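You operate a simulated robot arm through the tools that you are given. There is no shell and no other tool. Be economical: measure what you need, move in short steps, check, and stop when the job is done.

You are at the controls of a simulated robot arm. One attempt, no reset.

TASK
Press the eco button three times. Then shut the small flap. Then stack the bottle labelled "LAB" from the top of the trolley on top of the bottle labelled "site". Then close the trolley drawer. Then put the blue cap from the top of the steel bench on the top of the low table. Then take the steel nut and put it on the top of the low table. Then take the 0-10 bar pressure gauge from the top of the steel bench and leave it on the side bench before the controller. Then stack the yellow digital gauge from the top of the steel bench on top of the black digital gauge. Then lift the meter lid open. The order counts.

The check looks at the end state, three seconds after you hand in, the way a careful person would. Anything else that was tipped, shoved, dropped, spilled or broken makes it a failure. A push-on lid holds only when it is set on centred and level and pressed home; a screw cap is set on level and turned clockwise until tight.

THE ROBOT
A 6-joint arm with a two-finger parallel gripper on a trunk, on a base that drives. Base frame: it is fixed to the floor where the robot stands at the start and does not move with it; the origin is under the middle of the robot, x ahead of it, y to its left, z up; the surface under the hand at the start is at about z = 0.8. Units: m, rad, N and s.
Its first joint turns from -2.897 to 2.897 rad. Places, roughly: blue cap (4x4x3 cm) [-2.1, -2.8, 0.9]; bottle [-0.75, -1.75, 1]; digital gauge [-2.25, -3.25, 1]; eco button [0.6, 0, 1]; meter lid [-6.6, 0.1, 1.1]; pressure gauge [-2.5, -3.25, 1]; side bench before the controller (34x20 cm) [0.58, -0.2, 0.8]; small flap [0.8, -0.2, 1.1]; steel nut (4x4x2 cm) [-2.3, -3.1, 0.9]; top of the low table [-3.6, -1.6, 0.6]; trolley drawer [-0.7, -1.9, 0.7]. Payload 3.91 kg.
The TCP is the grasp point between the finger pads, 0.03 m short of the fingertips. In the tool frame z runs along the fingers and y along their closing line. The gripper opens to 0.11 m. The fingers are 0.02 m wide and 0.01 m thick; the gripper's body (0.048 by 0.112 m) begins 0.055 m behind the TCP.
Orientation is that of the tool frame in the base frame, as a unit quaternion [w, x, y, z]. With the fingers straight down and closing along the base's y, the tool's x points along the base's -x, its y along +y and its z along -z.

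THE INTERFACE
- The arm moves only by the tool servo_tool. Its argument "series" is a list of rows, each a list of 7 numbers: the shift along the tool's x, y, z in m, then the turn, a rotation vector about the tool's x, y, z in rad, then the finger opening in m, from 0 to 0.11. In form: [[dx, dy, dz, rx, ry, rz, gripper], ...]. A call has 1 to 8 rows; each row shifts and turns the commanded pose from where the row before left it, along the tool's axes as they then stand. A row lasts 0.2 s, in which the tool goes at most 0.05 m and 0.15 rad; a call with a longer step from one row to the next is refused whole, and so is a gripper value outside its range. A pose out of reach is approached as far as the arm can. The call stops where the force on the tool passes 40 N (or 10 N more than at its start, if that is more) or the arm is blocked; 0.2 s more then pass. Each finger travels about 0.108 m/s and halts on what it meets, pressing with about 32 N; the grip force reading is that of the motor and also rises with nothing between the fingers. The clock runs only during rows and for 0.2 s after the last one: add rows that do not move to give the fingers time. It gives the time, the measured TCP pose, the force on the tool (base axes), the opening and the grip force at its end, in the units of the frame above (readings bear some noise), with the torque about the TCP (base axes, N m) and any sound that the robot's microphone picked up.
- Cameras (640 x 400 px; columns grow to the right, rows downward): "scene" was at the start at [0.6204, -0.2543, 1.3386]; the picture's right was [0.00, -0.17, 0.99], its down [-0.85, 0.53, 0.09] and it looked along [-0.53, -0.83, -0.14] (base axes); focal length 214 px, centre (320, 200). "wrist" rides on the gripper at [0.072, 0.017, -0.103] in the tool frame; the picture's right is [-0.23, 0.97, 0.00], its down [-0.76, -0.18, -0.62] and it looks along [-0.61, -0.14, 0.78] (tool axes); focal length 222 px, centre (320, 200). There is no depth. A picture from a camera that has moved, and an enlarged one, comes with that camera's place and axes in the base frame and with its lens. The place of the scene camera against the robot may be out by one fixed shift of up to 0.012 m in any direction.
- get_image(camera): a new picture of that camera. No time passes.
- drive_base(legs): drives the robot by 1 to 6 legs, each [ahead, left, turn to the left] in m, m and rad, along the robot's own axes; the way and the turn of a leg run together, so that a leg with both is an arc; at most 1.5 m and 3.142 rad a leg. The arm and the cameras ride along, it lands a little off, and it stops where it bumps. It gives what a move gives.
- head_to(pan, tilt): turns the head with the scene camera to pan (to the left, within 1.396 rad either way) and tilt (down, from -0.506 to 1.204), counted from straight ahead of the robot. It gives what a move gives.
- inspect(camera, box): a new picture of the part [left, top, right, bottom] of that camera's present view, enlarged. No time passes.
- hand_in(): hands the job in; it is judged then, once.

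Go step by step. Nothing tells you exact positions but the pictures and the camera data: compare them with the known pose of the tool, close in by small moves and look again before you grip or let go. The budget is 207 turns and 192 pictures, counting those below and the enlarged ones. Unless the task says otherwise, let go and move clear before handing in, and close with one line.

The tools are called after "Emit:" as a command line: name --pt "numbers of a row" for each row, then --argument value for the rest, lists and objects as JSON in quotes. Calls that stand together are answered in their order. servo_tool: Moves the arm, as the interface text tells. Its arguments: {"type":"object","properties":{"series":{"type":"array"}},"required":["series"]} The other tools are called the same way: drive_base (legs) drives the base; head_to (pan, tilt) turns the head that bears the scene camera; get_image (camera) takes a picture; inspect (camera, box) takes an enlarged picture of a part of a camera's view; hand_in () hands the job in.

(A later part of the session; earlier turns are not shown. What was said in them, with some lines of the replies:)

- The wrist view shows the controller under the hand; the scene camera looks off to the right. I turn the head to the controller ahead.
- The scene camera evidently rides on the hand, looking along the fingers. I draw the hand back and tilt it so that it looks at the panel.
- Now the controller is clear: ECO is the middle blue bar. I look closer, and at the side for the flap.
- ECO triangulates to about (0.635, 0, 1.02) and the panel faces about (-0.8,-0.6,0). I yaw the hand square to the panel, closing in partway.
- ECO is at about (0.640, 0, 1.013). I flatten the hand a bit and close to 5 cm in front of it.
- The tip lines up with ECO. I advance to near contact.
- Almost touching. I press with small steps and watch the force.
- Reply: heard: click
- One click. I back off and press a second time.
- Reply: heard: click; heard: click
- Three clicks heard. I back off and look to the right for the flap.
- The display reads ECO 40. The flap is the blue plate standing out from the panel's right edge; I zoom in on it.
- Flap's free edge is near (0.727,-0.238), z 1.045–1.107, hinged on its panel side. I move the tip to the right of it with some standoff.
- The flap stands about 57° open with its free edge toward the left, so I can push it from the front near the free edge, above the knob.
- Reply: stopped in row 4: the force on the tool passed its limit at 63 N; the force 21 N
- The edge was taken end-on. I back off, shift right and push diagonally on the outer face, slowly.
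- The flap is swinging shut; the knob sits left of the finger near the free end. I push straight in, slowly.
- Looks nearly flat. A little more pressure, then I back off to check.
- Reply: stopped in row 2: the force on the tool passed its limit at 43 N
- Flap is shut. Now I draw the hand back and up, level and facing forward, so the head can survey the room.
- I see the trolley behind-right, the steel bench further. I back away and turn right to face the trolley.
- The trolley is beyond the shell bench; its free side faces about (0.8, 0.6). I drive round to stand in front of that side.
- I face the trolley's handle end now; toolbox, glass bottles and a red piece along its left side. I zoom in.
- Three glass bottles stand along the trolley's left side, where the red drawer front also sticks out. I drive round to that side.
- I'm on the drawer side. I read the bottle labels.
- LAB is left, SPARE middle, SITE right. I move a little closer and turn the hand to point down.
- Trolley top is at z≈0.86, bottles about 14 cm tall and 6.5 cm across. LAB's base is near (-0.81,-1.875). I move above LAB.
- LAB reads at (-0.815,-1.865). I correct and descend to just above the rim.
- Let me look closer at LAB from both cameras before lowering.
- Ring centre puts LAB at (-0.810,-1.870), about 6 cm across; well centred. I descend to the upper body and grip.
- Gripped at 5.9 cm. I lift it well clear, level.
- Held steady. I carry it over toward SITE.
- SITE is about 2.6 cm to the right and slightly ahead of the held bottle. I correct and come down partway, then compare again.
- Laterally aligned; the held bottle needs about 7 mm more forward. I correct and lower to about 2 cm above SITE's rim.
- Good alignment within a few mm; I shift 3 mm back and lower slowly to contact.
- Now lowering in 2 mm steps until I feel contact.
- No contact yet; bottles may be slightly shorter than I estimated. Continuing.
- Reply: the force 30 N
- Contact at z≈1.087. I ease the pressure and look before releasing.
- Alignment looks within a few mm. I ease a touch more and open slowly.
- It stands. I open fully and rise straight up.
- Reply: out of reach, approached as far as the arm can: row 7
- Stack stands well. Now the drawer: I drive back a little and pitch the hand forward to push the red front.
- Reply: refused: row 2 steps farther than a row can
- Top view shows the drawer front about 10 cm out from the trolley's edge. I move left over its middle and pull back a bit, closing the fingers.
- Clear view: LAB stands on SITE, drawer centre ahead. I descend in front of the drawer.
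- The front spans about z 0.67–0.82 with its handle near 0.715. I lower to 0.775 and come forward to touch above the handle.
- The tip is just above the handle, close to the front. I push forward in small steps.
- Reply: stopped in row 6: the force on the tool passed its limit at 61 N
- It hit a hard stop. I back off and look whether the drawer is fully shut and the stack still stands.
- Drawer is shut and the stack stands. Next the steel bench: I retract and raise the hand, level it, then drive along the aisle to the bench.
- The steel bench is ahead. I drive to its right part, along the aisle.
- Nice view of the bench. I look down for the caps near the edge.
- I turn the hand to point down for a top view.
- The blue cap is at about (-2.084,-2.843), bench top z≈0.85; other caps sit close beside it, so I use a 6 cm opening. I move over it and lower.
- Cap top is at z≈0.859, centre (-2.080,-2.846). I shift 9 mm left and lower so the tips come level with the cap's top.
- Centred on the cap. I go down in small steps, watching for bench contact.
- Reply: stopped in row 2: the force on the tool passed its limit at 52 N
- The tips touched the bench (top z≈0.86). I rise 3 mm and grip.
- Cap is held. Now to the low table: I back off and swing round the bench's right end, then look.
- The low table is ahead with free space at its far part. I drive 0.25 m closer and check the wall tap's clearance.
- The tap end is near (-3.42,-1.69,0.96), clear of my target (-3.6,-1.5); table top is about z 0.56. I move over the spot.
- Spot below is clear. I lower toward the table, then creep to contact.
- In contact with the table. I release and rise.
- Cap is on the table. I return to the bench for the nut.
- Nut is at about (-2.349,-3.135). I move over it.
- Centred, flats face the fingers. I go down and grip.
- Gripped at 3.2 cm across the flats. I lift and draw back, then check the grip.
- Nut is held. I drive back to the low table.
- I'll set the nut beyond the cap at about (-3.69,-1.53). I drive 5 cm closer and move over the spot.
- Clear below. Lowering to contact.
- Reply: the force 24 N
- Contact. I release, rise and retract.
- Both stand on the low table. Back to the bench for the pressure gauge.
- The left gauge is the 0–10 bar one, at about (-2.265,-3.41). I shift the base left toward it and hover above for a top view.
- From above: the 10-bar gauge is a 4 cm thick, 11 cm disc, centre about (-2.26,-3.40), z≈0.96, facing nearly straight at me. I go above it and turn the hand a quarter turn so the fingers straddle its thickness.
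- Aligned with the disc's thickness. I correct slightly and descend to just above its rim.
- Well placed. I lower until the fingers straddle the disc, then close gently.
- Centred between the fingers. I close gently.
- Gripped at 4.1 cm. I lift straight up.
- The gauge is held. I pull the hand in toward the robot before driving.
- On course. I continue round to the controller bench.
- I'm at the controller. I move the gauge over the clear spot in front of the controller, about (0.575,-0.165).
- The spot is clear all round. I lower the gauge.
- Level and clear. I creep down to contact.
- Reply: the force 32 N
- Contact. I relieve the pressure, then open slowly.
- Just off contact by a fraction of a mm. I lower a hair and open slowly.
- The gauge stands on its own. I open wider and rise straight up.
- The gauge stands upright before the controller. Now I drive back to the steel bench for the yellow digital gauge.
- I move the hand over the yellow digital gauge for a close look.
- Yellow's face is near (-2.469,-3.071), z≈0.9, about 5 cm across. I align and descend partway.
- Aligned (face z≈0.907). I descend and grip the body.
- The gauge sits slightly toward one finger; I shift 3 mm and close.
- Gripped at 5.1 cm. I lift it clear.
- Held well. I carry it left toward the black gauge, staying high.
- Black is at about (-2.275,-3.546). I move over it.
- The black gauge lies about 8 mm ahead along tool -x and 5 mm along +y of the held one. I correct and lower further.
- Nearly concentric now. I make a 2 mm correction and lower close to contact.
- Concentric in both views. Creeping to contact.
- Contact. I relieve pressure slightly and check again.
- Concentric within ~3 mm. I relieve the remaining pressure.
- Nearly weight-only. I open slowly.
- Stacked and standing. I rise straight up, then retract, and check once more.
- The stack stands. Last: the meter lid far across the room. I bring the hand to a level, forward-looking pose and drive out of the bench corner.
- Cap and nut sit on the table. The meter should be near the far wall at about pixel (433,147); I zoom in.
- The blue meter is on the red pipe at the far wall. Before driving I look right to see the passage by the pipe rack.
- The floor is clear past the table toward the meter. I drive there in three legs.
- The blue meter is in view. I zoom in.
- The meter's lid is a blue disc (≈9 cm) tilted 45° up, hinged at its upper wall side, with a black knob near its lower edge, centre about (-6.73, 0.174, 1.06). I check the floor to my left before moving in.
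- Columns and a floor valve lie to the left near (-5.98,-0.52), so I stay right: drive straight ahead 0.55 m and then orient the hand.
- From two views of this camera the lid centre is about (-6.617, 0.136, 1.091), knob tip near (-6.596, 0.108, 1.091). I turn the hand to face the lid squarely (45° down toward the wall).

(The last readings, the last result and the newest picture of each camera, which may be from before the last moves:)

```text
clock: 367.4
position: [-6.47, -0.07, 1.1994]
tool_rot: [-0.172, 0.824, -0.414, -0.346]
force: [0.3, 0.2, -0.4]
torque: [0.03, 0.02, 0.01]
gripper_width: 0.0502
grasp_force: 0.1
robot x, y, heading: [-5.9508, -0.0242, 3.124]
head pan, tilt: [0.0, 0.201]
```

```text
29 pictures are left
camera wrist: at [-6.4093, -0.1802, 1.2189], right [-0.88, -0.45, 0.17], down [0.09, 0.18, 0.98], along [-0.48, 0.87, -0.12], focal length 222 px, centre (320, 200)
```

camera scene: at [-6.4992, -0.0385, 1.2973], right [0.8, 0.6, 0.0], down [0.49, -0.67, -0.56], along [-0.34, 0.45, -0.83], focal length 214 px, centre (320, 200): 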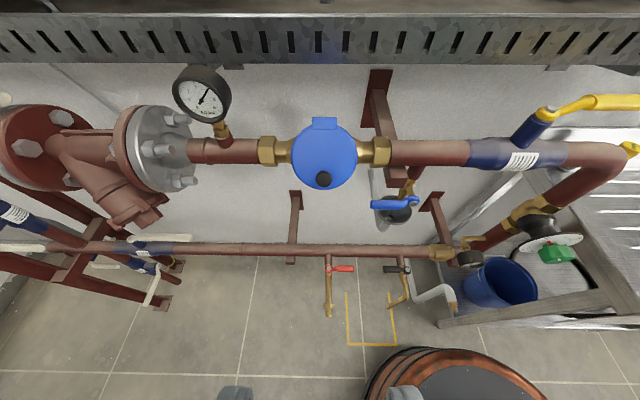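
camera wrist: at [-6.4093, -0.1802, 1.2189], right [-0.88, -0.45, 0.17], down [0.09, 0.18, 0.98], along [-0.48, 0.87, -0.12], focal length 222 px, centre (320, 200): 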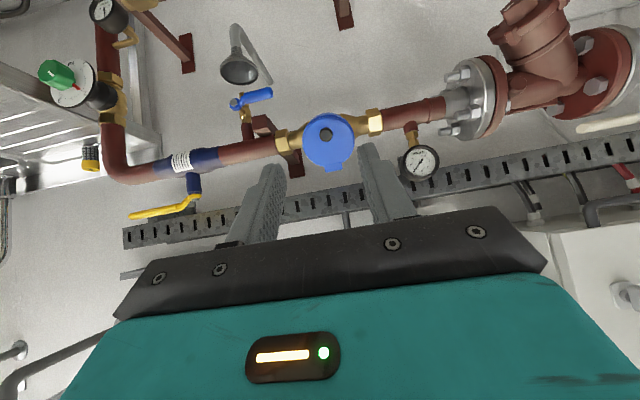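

Squarely aligned. I zoom on the lid in both cameras to refine its tilt and the knob.

Emit:
inspect --camera "scene" --box '[280, 105, 370, 200]'

Emit:
inspect --camera "wrist" --box '[280, 95, 380, 185]'

```text
4.21 times, centred on (325, 152) of scene
camera zoom: at [-6.4992, -0.0385, 1.2973], right [0.8, 0.6, 0.0], down [0.49, -0.67, -0.56], along [-0.34, 0.45, -0.83], focal length 903 px, centre (299, 400)
```

zoom: 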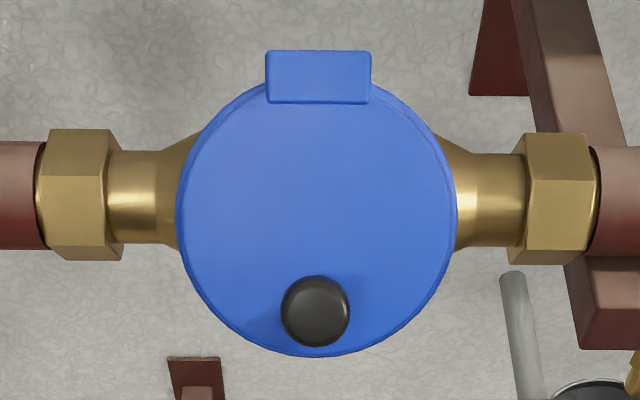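

```text
4.44 times, centred on (330, 140) of wrist
camera zoom: at [-6.4093, -0.1802, 1.2189], right [-0.88, -0.45, 0.17], down [0.09, 0.18, 0.98], along [-0.48, 0.87, -0.12], focal length 987 px, centre (276, 467)
```

zoom: 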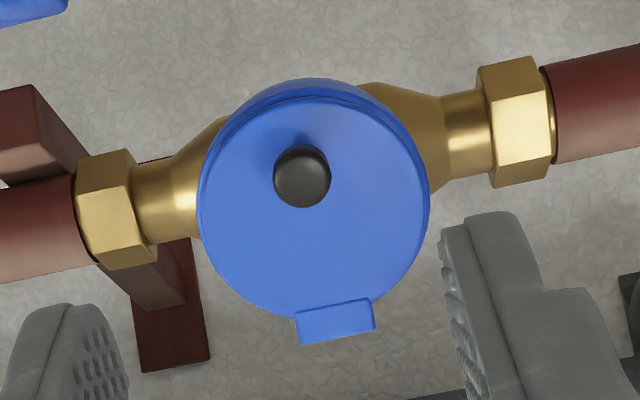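

The lid faces 45° up; knob top at about h=4.06 m toward the wall, z≈1.068, sticking out nearly 4 cm. I move to a 6 cm standoff along its axis.

Emit:
servo_tool --pt "-0.0146 -0.0007 0.04 0 0 0 0.05" --pt "-0.0146 -0.0007 0.04 0 0 0 0.05" --pt "-0.0146 -0.0007 0.04 0 0 0 0.05" --pt "-0.0146 -0.0007 0.04 0 0 0 0.05" --pt "-0.0146 -0.0007 0.04 0 0 0 0.05" --pt "0 0 0 0 0 0 0.05"

Emit:
head_to --pan 0 --tilt 0.6

Emit:
get_image --camera "scene"

Emit:
get_image --camera "wrist"

```text
clock: 368.8
position: [-6.5866, 0.0874, 1.1104]
tool_rot: [-0.172, 0.824, -0.415, -0.346]
force: [0.1, -0.6, -0.2]
torque: [0.01, 0.02, 0.01]
gripper_width: 0.0504
grasp_force: 0.1
robot x, y, heading: [-5.9529, -0.0248, 3.123]
head pan, tilt: [0.0, 0.201]
```

```text
clock: 369.7
position: [-6.5864, 0.0879, 1.111]
tool_rot: [-0.172, 0.824, -0.414, -0.346]
force: [-0.1, 0.3, 0.2]
torque: [0.01, 0.0, 0.04]
gripper_width: 0.0503
grasp_force: 0.0
robot x, y, heading: [-5.9513, -0.0214, 3.126]
head pan, tilt: [0.0, 0.6]
```

```text
26 pictures are left
camera scene: at [-6.5985, 0.0948, 1.187], right [0.8, 0.6, 0.0], down [0.59, -0.79, -0.19], along [-0.12, 0.15, -0.98], focal length 214 px, centre (320, 200)
```

scene: 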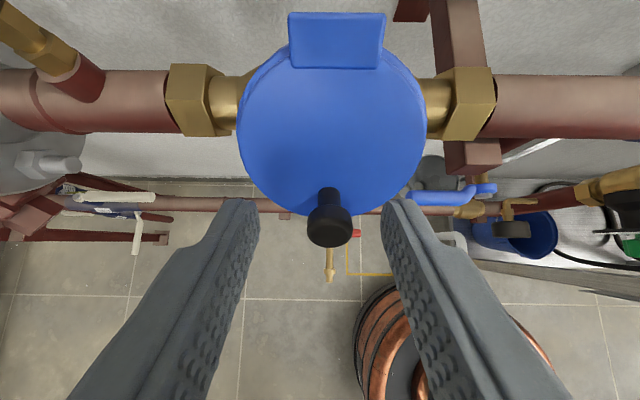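

```text
25 pictures are left
camera wrist: at [-6.5259, -0.0235, 1.1315], right [-0.88, -0.45, 0.17], down [0.09, 0.18, 0.98], along [-0.48, 0.87, -0.12], focal length 222 px, centre (320, 200)
```

wrist: 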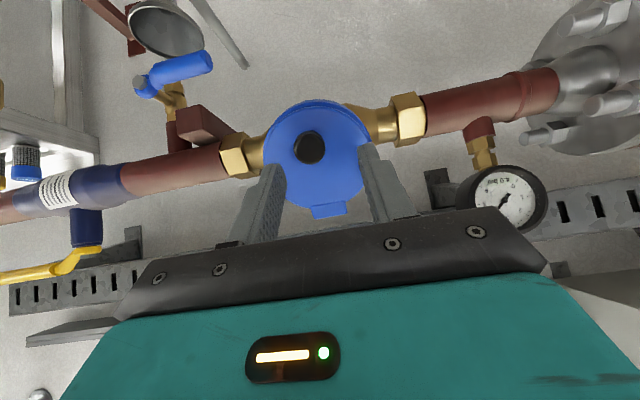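

Near the knob axis; I shift 4 mm sideways and come 2.5 cm closer, then compare again.

Emit:
servo_tool --pt "0.002 -0.004 0.01 0 0 0 0.05" --pt "0 0 0.015 0 0 0 0.05" --pt "0 0 0 0 0 0 0.05"

Emit:
get_image --camera "scene"

Emit:
inspect --camera "wrist" --box '[230, 80, 410, 230]'

```text
clock: 370.5
position: [-6.5919, 0.1017, 1.0928]
tool_rot: [-0.171, 0.824, -0.414, -0.347]
force: [5.7, -9.5, 11.0]
torque: [0.26, -0.14, -0.31]
gripper_width: 0.0497
grasp_force: 0.1
robot x, y, heading: [-5.9504, -0.0247, 3.125]
head pan, tilt: [0.0, 0.6]
```

```text
24 pictures are left
camera scene: at [-6.6028, 0.1097, 1.1682], right [0.8, 0.6, -0.01], down [0.59, -0.79, -0.19], along [-0.12, 0.15, -0.98], focal length 214 px, centre (320, 200)
```

scene: 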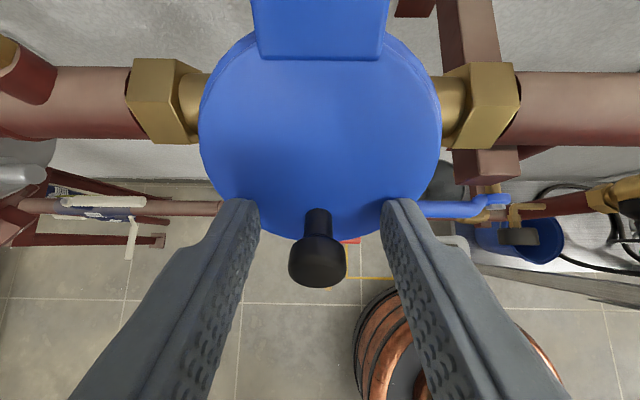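

```text
2.67 times, centred on (320, 155) of wrist
camera zoom: at [-6.5302, -0.0085, 1.1126], right [-0.87, -0.46, 0.17], down [0.09, 0.18, 0.98], along [-0.48, 0.87, -0.12], focal length 592 px, centre (320, 320)
```

zoom: 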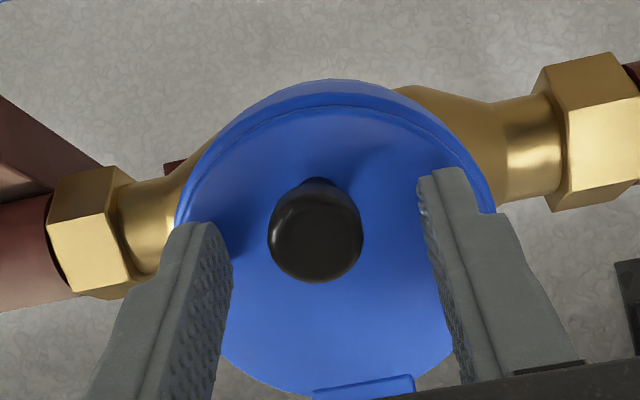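

The tips just touch the lid face with the knob between the fingers. I back off 4 mm and close on the knob.

Emit:
servo_tool --pt "0.003 0 -0.005 0 0 0 0.05" --pt "0 0 0 0 0 0 0.04" --pt "0 0 0 0 0 0 0.03" --pt "0 0 0 0 0 0 0.02" --pt "0 0 0 0 0 0 0.01" --pt "0 0 0 0 0 0 0.01"

```text
clock: 371.9
position: [-6.5886, 0.0986, 1.091]
tool_rot: [-0.171, 0.824, -0.413, -0.346]
force: [-20.0, -6.0, 4.1]
torque: [0.02, 0.17, -0.06]
gripper_width: 0.0201
grasp_force: 44.8
robot x, y, heading: [-5.9501, -0.0215, 3.121]
head pan, tilt: [0.0, 0.6]
```

Gripped at 2 cm with a sideways load; I shift 1.5 mm to relieve it.

Emit:
servo_tool --pt "0 0.0015 0 0 0 0 0.01" --pt "0 0 0 0 0 0 0.01"

```text
clock: 372.5
position: [-6.5897, 0.0976, 1.0925]
tool_rot: [-0.172, 0.824, -0.414, -0.346]
force: [-10.9, -2.9, -0.3]
torque: [-0.14, -0.09, -0.1]
gripper_width: 0.02
grasp_force: 45.3
robot x, y, heading: [-5.9515, -0.0198, 3.122]
head pan, tilt: [0.0, 0.6]
```

Emit:
servo_tool --pt "0 0.001 0 0 0 0 0.01" --pt "-0.0048 0 -0.0099 0 0.12 0 0.01" --pt "-0.0048 0 -0.0099 0 0.12 0 0.01" --pt "0 0 0 0 0 0 0.01"

Emit:
get_image --camera "wrist"

```text
clock: 373.5
position: [-6.5853, 0.0924, 1.1128]
tool_rot: [-0.12, 0.86, -0.431, -0.244]
force: [-5.6, -0.3, -17.0]
torque: [-0.96, -0.82, -0.06]
gripper_width: 0.0198
grasp_force: 45.0
robot x, y, heading: [-5.9523, -0.0206, 3.119]
head pan, tilt: [0.0, 0.6]
```

```text
22 pictures are left
camera wrist: at [-6.5301, -0.0107, 1.1622], right [-0.9, -0.43, 0.12], down [-0.05, 0.37, 0.93], along [-0.44, 0.83, -0.35], focal length 222 px, centre (320, 200)
```

wrist: 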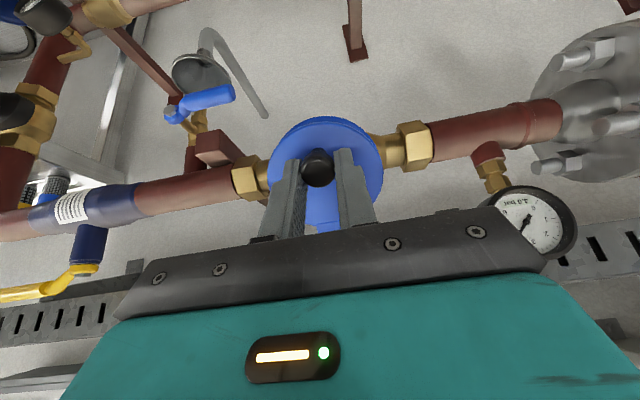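

Emit:
inspect --camera "wrist" --box '[230, 90, 410, 240]'

Emit:
get_image --camera "scene"

```text
2.67 times, centred on (320, 165) of wrist
camera zoom: at [-6.5301, -0.0107, 1.1622], right [-0.9, -0.43, 0.12], down [-0.05, 0.37, 0.93], along [-0.44, 0.83, -0.35], focal length 592 px, centre (320, 293)
```

zoom: 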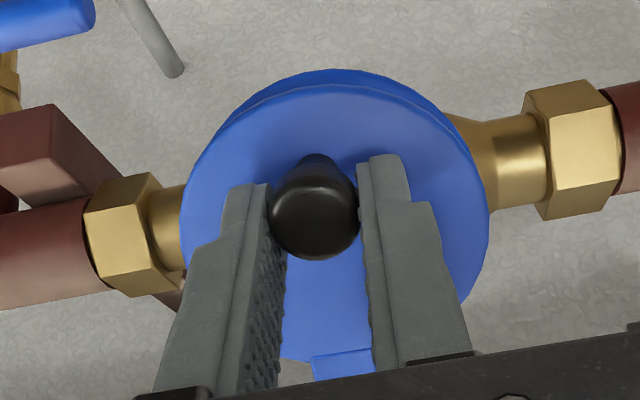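

```text
20 pictures are left
camera scene: at [-6.6073, 0.1135, 1.1843], right [0.8, 0.6, 0.0], down [0.6, -0.8, 0.05], along [0.03, -0.04, -1.0], focal length 214 px, centre (320, 200)
```

scene: 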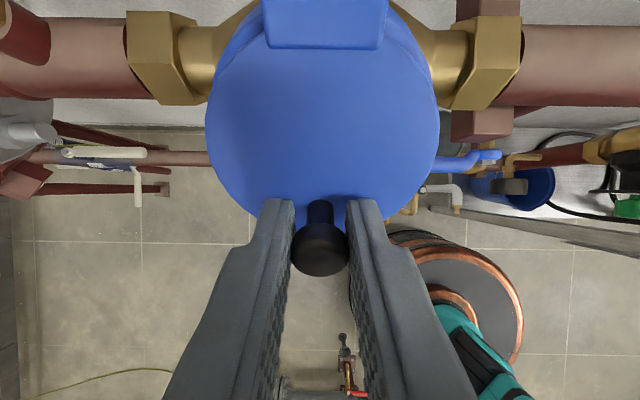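

The lid is lifting off its body. I continue the arc.

Emit:
servo_tool --pt "-0.0048 0 -0.0099 0 0.12 0 0.01" --pt "-0.0048 0 -0.0099 0 0.12 0 0.01" --pt "-0.0048 0 -0.0099 0 0.12 0 0.01" --pt "0 0 0 0 0 0 0.01"

Emit:
get_image --camera "scene"

```text
clock: 374.5
position: [-6.5867, 0.0933, 1.1463]
tool_rot: [-0.042, 0.889, -0.447, -0.087]
force: [-6.5, 17.6, -16.1]
torque: [-0.4, -0.56, 0.01]
gripper_width: 0.0201
grasp_force: 44.8
robot x, y, heading: [-5.9547, -0.0205, 3.123]
head pan, tilt: [0.0, 0.6]
```

```text
19 pictures are left
camera scene: at [-6.6208, 0.1316, 1.2055], right [0.8, 0.6, 0.0], down [0.55, -0.73, 0.4], along [0.23, -0.32, -0.92], focal length 214 px, centre (320, 200)
```

scene: 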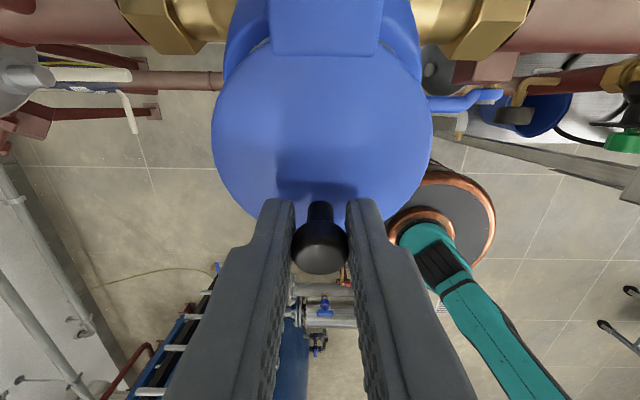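

Lid about 35° up; slight pull toward the hinge, so I correct a millimetre and keep turning.

Emit:
servo_tool --pt "-0.0014 0 0.001 0 0 0 0.01" --pt "-0.0048 0 -0.0096 0 0.12 0 0.01" --pt "-0.0048 0 -0.0096 0 0.12 0 0.01" --pt "-0.0048 0 -0.0096 0 0.12 0 0.01" --pt "0 0 0 0 0 0 0.01"

Emit:
get_image --camera "wrist"

```text
clock: 375.7
position: [-6.5952, 0.105, 1.1756]
tool_rot: [0.04, 0.891, -0.446, 0.075]
force: [-3.4, 23.4, -22.9]
torque: [-0.14, -0.3, 0.11]
gripper_width: 0.0199
grasp_force: 45.7
robot x, y, heading: [-5.9509, -0.0208, 3.122]
head pan, tilt: [0.0, 0.6]
```

```text
18 pictures are left
camera wrist: at [-6.5761, 0.0514, 1.2884], right [-0.91, -0.4, -0.03], down [-0.37, 0.79, 0.49], along [-0.17, 0.46, -0.87], focal length 222 px, centre (320, 200)
```

wrist: 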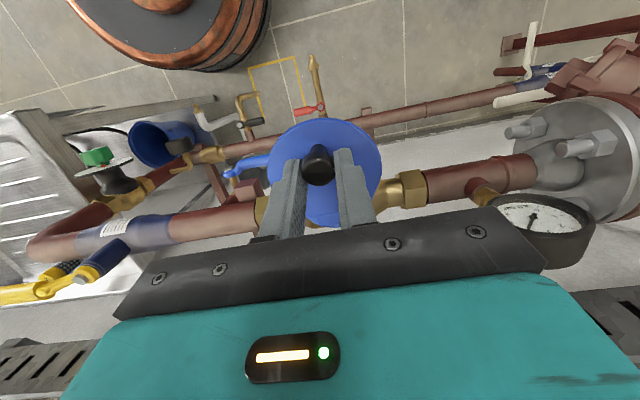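

Lid near 55°. I correct toward the hinge and continue the swing.

Emit:
servo_tool --pt "-0.0016 0 0.0014 0 0 0 0.01" --pt "-0.0046 0 -0.0088 0 0.12 0 0.01" --pt "-0.0046 0 -0.0088 0 0.12 0 0.01" --pt "-0.001 0 0.001 0 0 0 0.01" --pt "-0.0046 0 -0.0088 0 0.12 0 0.01" --pt "0 0 0 0 0 0 0.01"

Emit:
get_image --camera "scene"

```text
clock: 377.1
position: [-6.5948, 0.0998, 1.1136]
tool_rot: [0.123, 0.864, -0.436, 0.222]
force: [16.9, 28.9, 1.0]
torque: [0.14, -0.28, 0.48]
gripper_width: 0.0253
grasp_force: 15.1
out of reach, approached as far as the arm can: row 3, 4, 5
robot x, y, heading: [-5.9495, -0.0212, 3.124]
head pan, tilt: [0.0, 0.6]
```

```text
17 pictures are left
camera scene: at [-6.6415, 0.1564, 1.1302], right [0.81, 0.59, -0.02], down [0.27, -0.35, 0.9], along [0.52, -0.73, -0.44], focal length 214 px, centre (320, 200)
```

scene: 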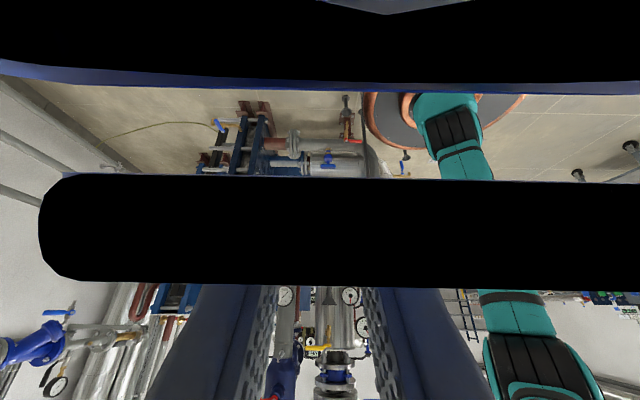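

The arm reached its limit and slipped down. I check the state.

Emit:
get_image --camera "wrist"

```text
16 pictures are left
camera wrist: at [-6.5993, 0.0812, 1.2385], right [-0.9, -0.42, -0.09], down [-0.43, 0.89, 0.17], along [0.01, 0.19, -0.98], focal length 222 px, centre (320, 200)
```

wrist: 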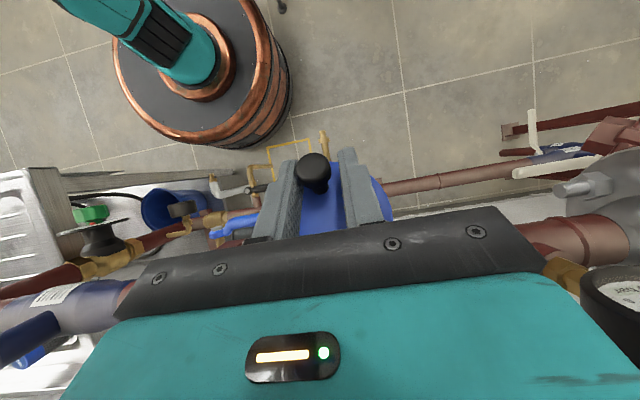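

I open the fingers to free the knob, then turn the hand back toward vertical while rising.

Emit:
servo_tool --pt "0 0 0 0 0 0 0.04" --pt "0 0 0 0 0 0 0.06"

Emit:
get_image --camera "wrist"

```text
clock: 377.7
position: [-6.5959, 0.0967, 1.1141]
tool_rot: [0.122, 0.864, -0.434, 0.222]
force: [-0.2, 0.4, 0.0]
torque: [-0.03, 0.01, 0.03]
gripper_width: 0.06
grasp_force: 0.0
robot x, y, heading: [-5.9507, -0.021, 3.12]
head pan, tilt: [0.0, 0.6]
```

```text
15 pictures are left
camera wrist: at [-6.6005, 0.0778, 1.2386], right [-0.9, -0.42, -0.09], down [-0.43, 0.89, 0.17], along [0.01, 0.19, -0.98], focal length 222 px, centre (320, 200)
```

wrist: 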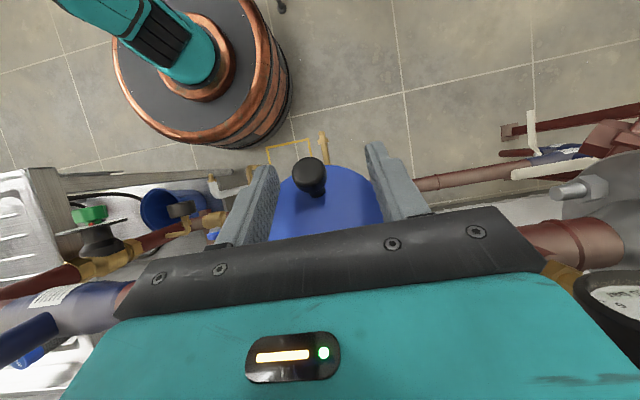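

The knob is free and the lid stays partly open. I lift the hand straight up off the knob, turning it back.

Emit:
servo_tool --pt "0.012 0 -0.022 0 -0.05 0 0.06" --pt "0.012 0 -0.023 0 -0.1 0 0.06" --pt "0.01 0 -0.024 0 -0.12 0 0.06" --pt "0.008 0 -0.025 0 -0.12 0 0.06" --pt "0 0 0 0 0 0 0.06"

Emit:
get_image --camera "wrist"

```text
clock: 378.9
position: [-6.5943, 0.0944, 1.2045]
tool_rot: [0.033, 0.892, -0.446, 0.06]
force: [0.0, -0.6, 0.0]
torque: [0.0, 0.01, 0.0]
gripper_width: 0.0598
grasp_force: 0.1
out of reach, approached as far as the arm can: row 1
robot x, y, heading: [-5.9537, -0.0229, 3.122]
head pan, tilt: [0.0, 0.6]
```

```text
14 pictures are left
camera wrist: at [-6.5732, 0.0368, 1.3163], right [-0.92, -0.4, -0.03], down [-0.36, 0.78, 0.51], along [-0.19, 0.48, -0.86], focal length 222 px, centre (320, 200)
```

wrist: 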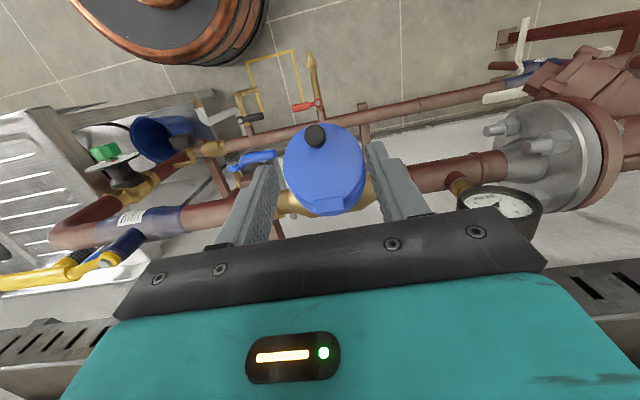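

The lid stands roughly halfway. I back away, close and level the hand to push it up from beneath.

Emit:
servo_tool --pt "0.045 0 0 0 0 0 0.0" --pt "0.045 0 0 0 0 0 0.0" --pt "0.045 0 0 0 0 0 0.0" --pt "0.045 0 0 0 0 0 0.0" --pt "0.045 0 0 0 -0.13 0 0.0" --pt "0 0 0 0 -0.13 0 0.0" --pt "0 0 0 0 -0.13 0 0.0" --pt "0 0 0 0 -0.13 0 0.0"

Emit:
servo_tool --pt "0 0 0 0 -0.13 0 0.0" --pt "0 0 0 0 -0.13 0 0.0" --pt "0 0 0 0 -0.13 0 0.0" --pt "0 0 0 0 -0.13 0 0.0" --pt "0 0 0 0 -0.13 0 0.0" --pt "0 0 0 0 -0.13 0 0.0" --pt "0 0 0 0 -0.13 0 0.0" --pt "0 0 0 0 -0.13 0 0.0"

Emit:
get_image --camera "wrist"

Emit:
head_to --pan 0 --tilt 0.4

Emit:
get_image --camera "scene"

```text
clock: 380.7
position: [-6.4609, -0.0849, 1.2345]
tool_rot: [-0.084, 0.878, -0.44, -0.171]
force: [0.0, 0.5, -0.7]
torque: [-0.04, -0.01, 0.0]
gripper_width: 0.0
grasp_force: 31.9
robot x, y, heading: [-5.9522, -0.0225, 3.122]
head pan, tilt: [0.0, 0.6]
```

```text
clock: 382.5
position: [-6.4601, -0.085, 1.2348]
tool_rot: [-0.291, 0.677, -0.341, -0.584]
force: [-0.2, -0.1, 0.0]
torque: [0.0, -0.03, 0.0]
gripper_width: 0.0
grasp_force: 31.9
robot x, y, heading: [-5.9509, -0.0228, 3.124]
head pan, tilt: [0.0, 0.6]
```

```text
13 pictures are left
camera wrist: at [-6.4061, -0.1865, 1.1776], right [-0.8, -0.56, 0.23], down [0.45, -0.3, 0.84], along [-0.4, 0.78, 0.49], focal length 222 px, centre (320, 200)
```

wrist: 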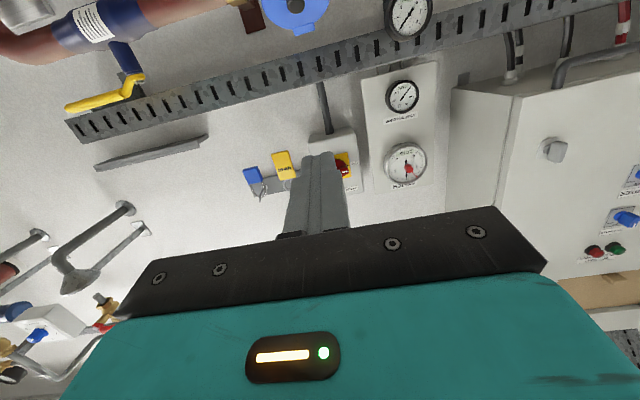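

```text
clock: 383.2
position: [-6.4612, -0.0855, 1.235]
tool_rot: [-0.291, 0.677, -0.34, -0.585]
force: [0.5, 0.8, 0.7]
torque: [0.03, 0.0, -0.02]
gripper_width: 0.0001
grasp_force: 31.6
robot x, y, heading: [-5.9499, -0.0224, 3.123]
head pan, tilt: [0.0, 0.4]
```

```text
12 pictures are left
camera scene: at [-6.4506, -0.1054, 1.3198], right [0.8, 0.6, 0.0], down [0.31, -0.42, -0.85], along [-0.51, 0.68, -0.52], focal length 214 px, centre (320, 200)
```

scene: 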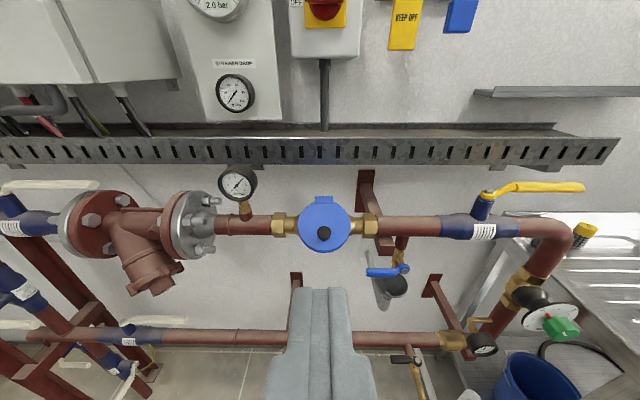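

Emit:
inspect --camera "scene" --box '[280, 185, 370, 265]'

```text
5.00 times, centred on (325, 225) of scene
camera zoom: at [-6.4506, -0.1054, 1.3198], right [0.8, 0.6, 0.0], down [0.31, -0.42, -0.85], along [-0.51, 0.68, -0.52], focal length 1072 px, centre (295, 75)
```

zoom: 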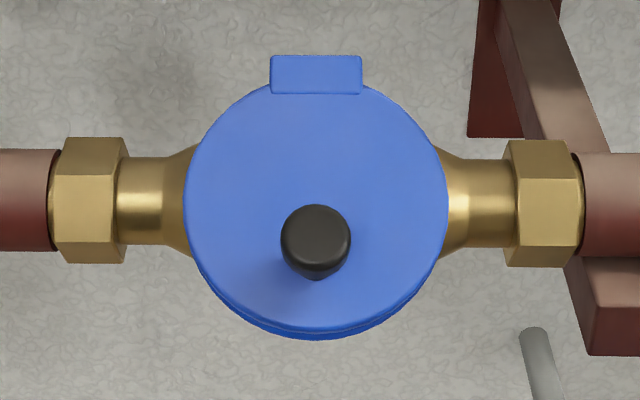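

The lid fell shut when released, so it must be swung past vertical. I'll grip the knob with a level hand, which leaves room to pitch down as the lid goes over. First I move in front of the knob.

Emit:
servo_tool --pt "0.022 -0.0012 0.0353 0 0 0 0.05" --pt "0.022 -0.0012 0.0353 0 0 0 0.05" --pt "0.022 -0.0012 0.0353 0 0 0 0.05" --pt "0.022 -0.0012 0.0353 0 0 0 0.05" --pt "0.022 -0.0012 0.0353 0 0 0 0.05" --pt "0 0 0 0 0 0 0.05"

Emit:
get_image --camera "scene"

Emit:
get_image --camera "wrist"

```text
clock: 384.6
position: [-6.5512, 0.0457, 1.0984]
tool_rot: [-0.291, 0.677, -0.34, -0.585]
force: [0.6, 0.4, 0.2]
torque: [-0.01, -0.01, -0.01]
gripper_width: 0.0502
grasp_force: 0.1
robot x, y, heading: [-5.9521, -0.0197, 3.123]
head pan, tilt: [0.0, 0.4]
```

```text
10 pictures are left
camera scene: at [-6.5424, 0.0258, 1.1841], right [0.8, 0.6, 0.0], down [0.31, -0.42, -0.85], along [-0.51, 0.68, -0.52], focal length 214 px, centre (320, 200)
```

scene: 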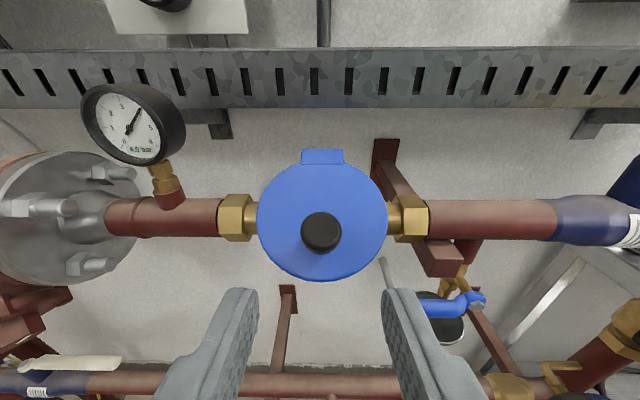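

```text
9 pictures are left
camera wrist: at [-6.4979, -0.0554, 1.0419], right [-0.8, -0.56, 0.23], down [0.45, -0.3, 0.84], along [-0.4, 0.78, 0.48], focal length 222 px, centre (320, 200)
```

wrist: 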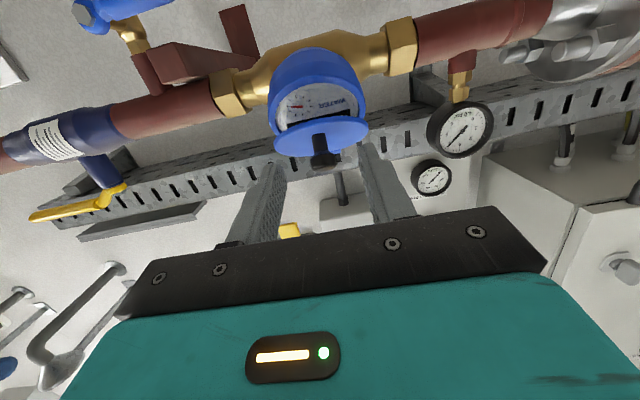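

The view from below shows the lid is in fact standing about 40° open with the dial visible, so the hinge holds. I close the fingers, go in beneath the lid, and push it up from its underside.

Emit:
servo_tool --pt "0.0198 0 0.003 0 0 0 0.0" --pt "0 0 0 0 0 0 0.0" --pt "-0.0035 0 0.023 0 0 0 0.0" --pt "-0.0033 0 0.0215 0 0 0 0.0" --pt "0 0 0 0 0 0 0.0"

Emit:
get_image --camera "wrist"

```text
clock: 385.6
position: [-6.5741, 0.073, 1.0753]
tool_rot: [-0.29, 0.679, -0.339, -0.582]
force: [4.0, -6.3, -4.9]
torque: [-0.1, -0.09, -0.02]
gripper_width: 0.0
grasp_force: 32.4
robot x, y, heading: [-5.9493, -0.0214, 3.126]
head pan, tilt: [0.0, 0.4]
stopped in row 4: the force on the tool passed its limit at 122 N (the readings are from after the stop); the commanded pose is now the measured one
```

```text
8 pictures are left
camera wrist: at [-6.5189, -0.028, 1.0184], right [-0.8, -0.56, 0.23], down [0.44, -0.29, 0.85], along [-0.41, 0.78, 0.48], focal length 222 px, centre (320, 200)
```

wrist: 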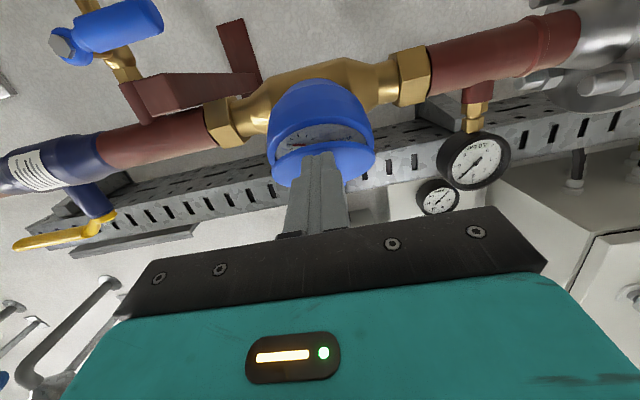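

The finger met the lid's outer edge; the lid is now only slightly ajar. I back off, go lower, and come in just under the lid's lower edge to lift it.

Emit:
servo_tool --pt "0.0045 0 -0.0297 0 0 0 0.0" --pt "0.0178 0 0.0027 0 0 0 0.0" --pt "-0.003 0 0.0198 0 0 0 0.0" --pt "-0.0015 0 0.0099 0 0 0 0.0" --pt "-0.0012 0 0.0079 0 0 0 0.0" --pt "0 0 0 0 0 0 0.0"

Emit:
inspect --camera "wrist" --box '[230, 60, 410, 220]'

```text
clock: 387.0
position: [-6.5775, 0.0791, 1.0563]
tool_rot: [-0.29, 0.679, -0.339, -0.583]
force: [-0.1, 0.4, -0.5]
torque: [-0.01, 0.01, 0.0]
gripper_width: 0.0002
grasp_force: 31.7
robot x, y, heading: [-5.9514, -0.0218, 3.122]
head pan, tilt: [0.0, 0.4]
```

```text
2.50 times, centred on (320, 140) of wrist
camera zoom: at [-6.5237, -0.0218, 1.0011], right [-0.8, -0.56, 0.23], down [0.44, -0.29, 0.85], along [-0.4, 0.78, 0.48], focal length 555 px, centre (320, 350)
```

zoom: 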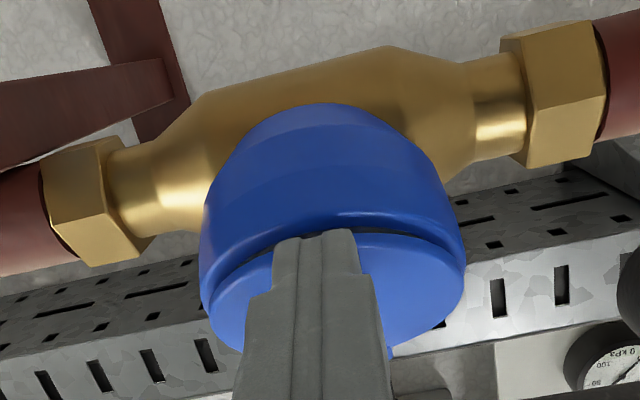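

The lid is nearly shut with no room under its edge, so I use the knob again, this time with the level grip planned. I back off, rise, open and come in around the knob.

Emit:
servo_tool --pt "0.0053 0 -0.0346 0 0 0 0.0" --pt "0.0053 0 -0.0346 0 0 0 0.05" --pt "-0.0405 0 -0.0062 0 0 0 0.05" --pt "0 0 0 0 0 0 0.05" --pt "-0.0063 0 0.0415 0 0 0 0.05" --pt "-0.0045 0 0.0297 0 0 0 0.05" --pt "-0.0018 0 0.0119 0 0 0 0.05" --pt "0 0 0 0 0 0 0.05"

Emit:
get_image --camera "scene"

```text
clock: 388.8
position: [-6.5861, 0.0921, 1.0971]
tool_rot: [-0.29, 0.679, -0.34, -0.582]
force: [-0.3, 0.8, -0.3]
torque: [0.03, 0.01, 0.03]
gripper_width: 0.05
grasp_force: 0.1
robot x, y, heading: [-5.9489, -0.0246, 3.125]
head pan, tilt: [0.0, 0.4]
```

```text
6 pictures are left
camera scene: at [-6.5774, 0.0725, 1.1832], right [0.8, 0.6, 0.0], down [0.31, -0.42, -0.85], along [-0.51, 0.68, -0.53], focal length 214 px, centre (320, 200)
```

scene: 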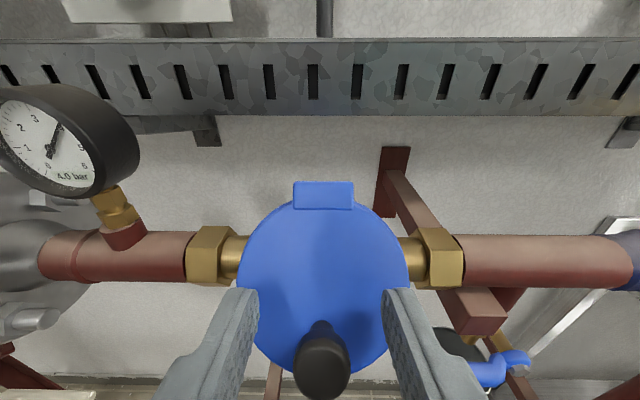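

The knob head sits about 1 cm lower than the fingers; I lower 12 mm and close on it.

Emit:
servo_tool --pt "0.0119 0 0.0018 0 0 0 0.05" --pt "0 0 0 0 0 0 0.05" --pt "0 0 0 0 0 0 0.04" --pt "0 0 0 0 0 0 0.03" --pt "0 0 0 0 0 0 0.02" --pt "0 0 0 0 0 0 0.01" --pt "0 0 0 0 0 0 0.01"

Emit:
get_image --camera "scene"

```text
clock: 390.4
position: [-6.5853, 0.0918, 1.0858]
tool_rot: [-0.291, 0.679, -0.34, -0.583]
force: [9.2, 2.6, -3.0]
torque: [-0.01, -0.15, -0.2]
gripper_width: 0.0201
grasp_force: 45.0
robot x, y, heading: [-5.9512, -0.0224, 3.126]
head pan, tilt: [0.0, 0.4]
```

```text
5 pictures are left
camera scene: at [-6.5765, 0.0723, 1.1716], right [0.8, 0.6, 0.0], down [0.31, -0.42, -0.85], along [-0.51, 0.68, -0.53], focal length 214 px, centre (320, 200)
```

scene: 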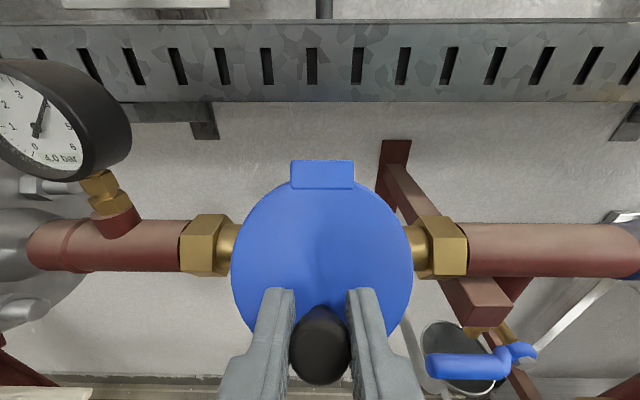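

Firm on the knob. I start the swing: up along the hinge arc, gently pitching the hand.

Emit:
servo_tool --pt "-0.0108 0 -0.0055 0 0.035 0 0.01" --pt "-0.0109 0 -0.0054 0 0.035 0 0.01" --pt "-0.0118 0 -0.0034 0 0.05 0 0.01" --pt "-0.0118 0 -0.0034 0 0.05 0 0.01" --pt "-0.0122 0 -0.0015 0 0.05 0 0.01" --pt "-0.0122 0 -0.0015 0 0.05 0 0.01" --pt "0 0 0 0 0 0 0.01"

```text
clock: 392.0
position: [-6.585, 0.0908, 1.1576]
tool_rot: [-0.242, 0.751, -0.377, -0.485]
force: [20.6, 8.3, -10.8]
torque: [-0.61, -0.84, -0.13]
gripper_width: 0.0201
grasp_force: 45.2
robot x, y, heading: [-5.9504, -0.0206, 3.127]
head pan, tilt: [0.0, 0.4]
```

About 45° with modest forces. I continue.

Emit:
servo_tool --pt "-0.0122 -0.0012 0.0004 0 0.05 0 0.01" --pt "-0.0122 0 0.0004 0 0.05 0 0.01" --pt "-0.0121 0 0.0022 0 0.05 0 0.01" --pt "-0.0121 0 0.0022 0 0.05 0 0.01" --pt "0 0 0 0 0 0 0.01"

```text
clock: 393.2
position: [-6.6027, 0.1132, 1.1966]
tool_rot: [-0.204, 0.796, -0.399, -0.408]
force: [0.0, 0.4, 0.2]
torque: [0.01, 0.0, 0.0]
gripper_width: 0.0101
grasp_force: 0.2
robot x, y, heading: [-5.9508, -0.0208, 3.127]
head pan, tilt: [0.0, 0.4]
```

The knob slipped out. I look where the lid stands.

Emit:
get_image --camera "wrist"

```text
4 pictures are left
camera wrist: at [-6.5392, 0.0009, 1.1978], right [-0.86, -0.48, 0.19], down [0.18, 0.06, 0.98], along [-0.48, 0.88, 0.04], focal length 222 px, centre (320, 200)
```

wrist: 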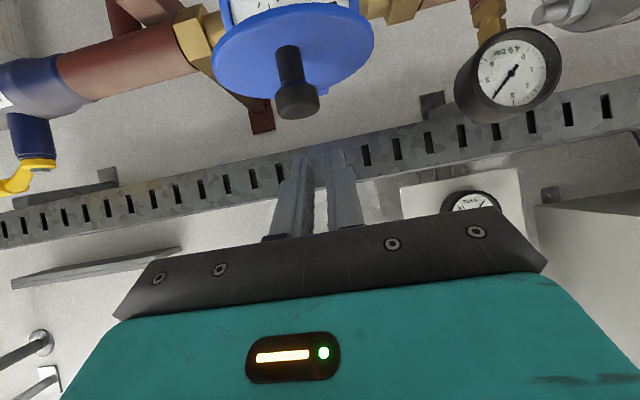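

The lid now holds at about 45°, clearly gaping. I retreat along the finger axis, level the hand, and come in low for a push from beneath.

Emit:
servo_tool --pt "0 0 -0.03 0 0 0 0.01" --pt "0 0 -0.045 0 0 0 0.0" --pt "0 0 -0.045 0 0 0 0.0" --pt "0 0 -0.045 0 0 0 0.0" --pt "0 0 -0.035 0 -0.126 0 0.0" --pt "0 0 0 0 -0.126 0 0.0" --pt "0 0 0 0 -0.126 0 0.0" --pt "0 0 0 0 -0.126 0 0.0"

Emit:
servo_tool --pt "0.0437 0 0.0054 0 0 0 0.0" --pt "0.0437 0 0.0054 0 0 0 0.0" --pt "0.0437 0 0.0054 0 0 0 0.0" --pt "0.0437 0 0.0054 0 0 0 0.0" --pt "0.0437 0 0.0054 0 0 0 0.0" --pt "0 0 0 0 0 0 0.0"

Emit:
get_image --camera "wrist"

```text
clock: 395.0
position: [-6.5026, -0.0173, 1.3134]
tool_rot: [-0.297, 0.668, -0.335, -0.595]
force: [0.0, -0.1, 1.0]
torque: [0.01, 0.0, -0.05]
gripper_width: 0.0
grasp_force: 32.7
robot x, y, heading: [-5.9515, -0.0197, 3.12]
head pan, tilt: [0.0, 0.4]
```

```text
clock: 396.4
position: [-6.5043, -0.014, 1.0927]
tool_rot: [-0.296, 0.669, -0.335, -0.594]
force: [-0.6, -0.2, -0.6]
torque: [-0.01, 0.02, 0.02]
gripper_width: 0.0001
grasp_force: 31.6
robot x, y, heading: [-5.9505, -0.018, 3.125]
head pan, tilt: [0.0, 0.4]
```

```text
3 pictures are left
camera wrist: at [-6.4511, -0.1149, 1.0324], right [-0.8, -0.56, 0.23], down [0.46, -0.32, 0.83], along [-0.39, 0.76, 0.51], focal length 222 px, centre (320, 200)
```

wrist: 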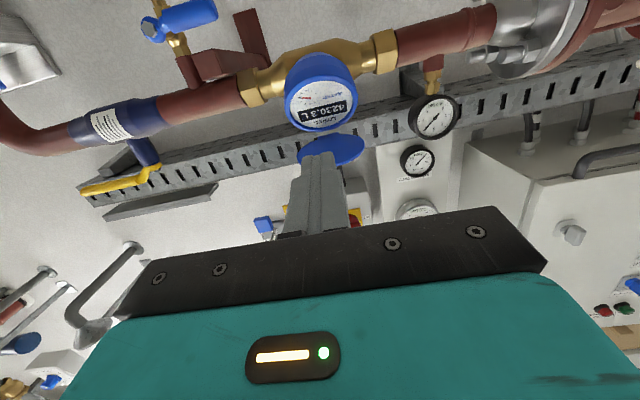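

Excellent: the dial is fully visible and the lid stands about 50° open. I slide the closed fingers in under the lid and raise it.

Emit:
servo_tool --pt "-0.0054 0 0.0447 0 0 0 0" --pt "-0.0054 0 0.0447 0 0 0 0" --pt "-0.0054 0 0.0447 0 0 0 0" --pt "0 0 0 0 0 0 0" --pt "-0.0149 0 -0.0018 0 0 0 0" --pt "-0.0149 0 -0.0018 0 0 0 0" --pt "0 0 0 0 0 0 0"

```text
clock: 398.0
position: [-6.5849, 0.0919, 1.1226]
tool_rot: [-0.297, 0.669, -0.336, -0.593]
force: [0.6, 1.1, -0.8]
torque: [0.01, -0.03, -0.03]
gripper_width: 0.0003
grasp_force: 32.0
robot x, y, heading: [-5.9467, -0.0196, 3.123]
head pan, tilt: [0.0, 0.4]
```

Emit:
servo_tool --pt "-0.0099 0 -0.0012 0 0 0 0" --pt "-0.0099 0 -0.0012 0 0 0 0" --pt "-0.0099 0 -0.0012 0 0 0 0" --pt "-0.0099 0 -0.0012 0 0 0 0" --pt "-0.0099 0 -0.0012 0 0 0 0" --pt "0 0 0 0 0 0 0"

Emit:
inspect --camera "wrist" --box '[200, 40, 440, 260]'

```text
clock: 399.1
position: [-6.5858, 0.0892, 1.1628]
tool_rot: [-0.296, 0.672, -0.335, -0.591]
force: [4.3, -6.1, -4.2]
torque: [-0.06, 0.03, 0.05]
gripper_width: 0.0003
grasp_force: 32.0
robot x, y, heading: [-5.9495, -0.0215, 3.126]
head pan, tilt: [0.0, 0.4]
stopped in row 5: the force on the tool passed its limit at 112 N (the readings are from after the stop); the commanded pose is now the measured one
```

```text
1.82 times, centred on (320, 150) of wrist
camera zoom: at [-6.5316, -0.0111, 1.1047], right [-0.8, -0.56, 0.22], down [0.45, -0.31, 0.83], along [-0.4, 0.77, 0.5], focal length 404 px, centre (320, 291)
```

zoom: 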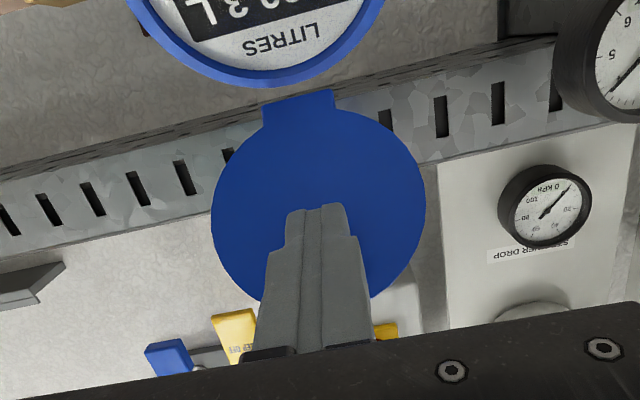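

The lid stands wide open, dial and lid underside both fully visible, and the finger met its stop. I try a very gentle further push to confirm.

Emit:
servo_tool --pt "-0.0015 0 0.0015 0 0 0 0" --pt "-0.0015 0 0.0015 0 0 0 0" --pt "0 0 0 0 0 0 0"

```text
clock: 399.7
position: [-6.5843, 0.0891, 1.164]
tool_rot: [-0.295, 0.673, -0.335, -0.59]
force: [16.7, -12.5, -11.7]
torque: [-0.3, -0.03, -0.11]
gripper_width: 0.0
grasp_force: 32.2
robot x, y, heading: [-5.9519, -0.022, 3.131]
head pan, tilt: [0.0, 0.4]
stopped in row 2: the force on the tool passed its limit at 45 N (the readings are from after the stop); the commanded pose is now the measured one
```

It is at its stop. I withdraw the hand straight back and check that the lid stays open.

Emit:
servo_tool --pt "0.006 0 -0.006 0 0 0 0" --pt "0.01 0 -0.02 0 0 0 0" --pt "0 0 -0.045 0 0 0 0" --pt "0 0 -0.045 0 0 0 0" --pt "0 0 -0.045 0 0 0 0" --pt "0 0 0 0 0 0 0" --pt "0 0 0 0 0 0 0" --pt "0 0 0 0 0 0 0"

Emit:
get_image --camera "scene"

```text
clock: 401.5
position: [-6.4897, -0.0389, 1.1703]
tool_rot: [-0.296, 0.672, -0.336, -0.59]
force: [0.2, 0.8, -0.9]
torque: [-0.01, -0.01, 0.01]
gripper_width: 0.0
grasp_force: 32.0
robot x, y, heading: [-5.9506, -0.0221, 3.127]
head pan, tilt: [0.0, 0.4]
```

```text
1 pictures are left
camera scene: at [-6.4797, -0.0607, 1.2552], right [0.8, 0.6, 0.0], down [0.3, -0.4, -0.86], along [-0.52, 0.69, -0.5], focal length 214 px, centre (320, 200)
```

scene: 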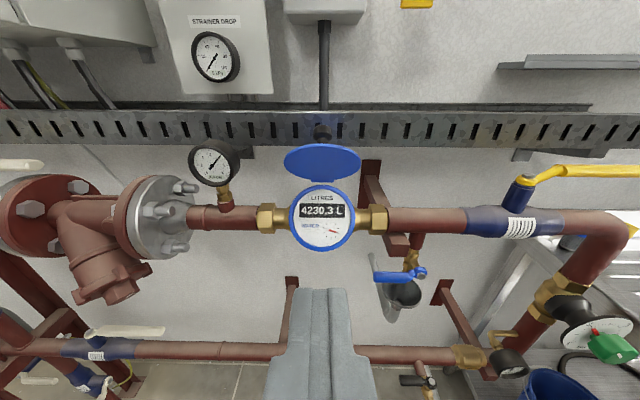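

The lid stays open with the dial readable. I draw the hand back a bit more, wait, and take a last look.

Emit:
servo_tool --pt "0 0 -0.03 0 0 0 0" --pt "0 0 -0.03 0 0 0 0" --pt "0 0 0 0 0 0 0" --pt "0 0 0 0 0 0 0" --pt "0 0 0 0 0 0 0" --pt "0 0 0 0 0 0 0" --pt "0 0 0 0 0 0 0" --pt "0 0 0 0 0 0 0"

Emit:
inspect --camera "scene" --box '[240, 100, 420, 280]'

```text
clock: 403.3
position: [-6.4547, -0.0876, 1.1772]
tool_rot: [-0.296, 0.672, -0.335, -0.59]
force: [-0.8, -0.4, 0.7]
torque: [-0.05, 0.01, 0.01]
gripper_width: 0.0
grasp_force: 32.1
robot x, y, heading: [-5.9512, -0.0223, 3.122]
head pan, tilt: [0.0, 0.4]
```

```text
2.22 times, centred on (330, 190) of scene
camera zoom: at [-6.4447, -0.109, 1.2621], right [0.8, 0.6, 0.0], down [0.3, -0.4, -0.86], along [-0.52, 0.69, -0.5], focal length 477 px, centre (298, 222)
```

zoom: 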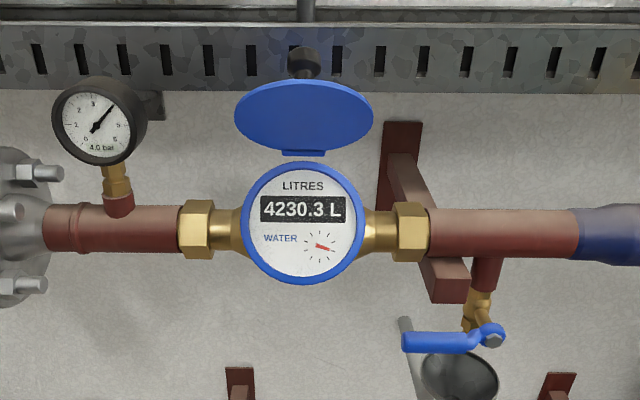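

The lid stands open and steady, and the hand is clear of it. All nine steps are done in the order given, so I hand in.

Emit:
hand_in

```text
The job is handed in.
```

I did all nine steps in the order given and handed the job in; the meter lid was standing open and steady in the last picture. I did not go back to look again at the earlier placements before handing in. While opening the lid, the tool stopped twice on brief force peaks of 112 and 122 N. I saw no damage afterwards.
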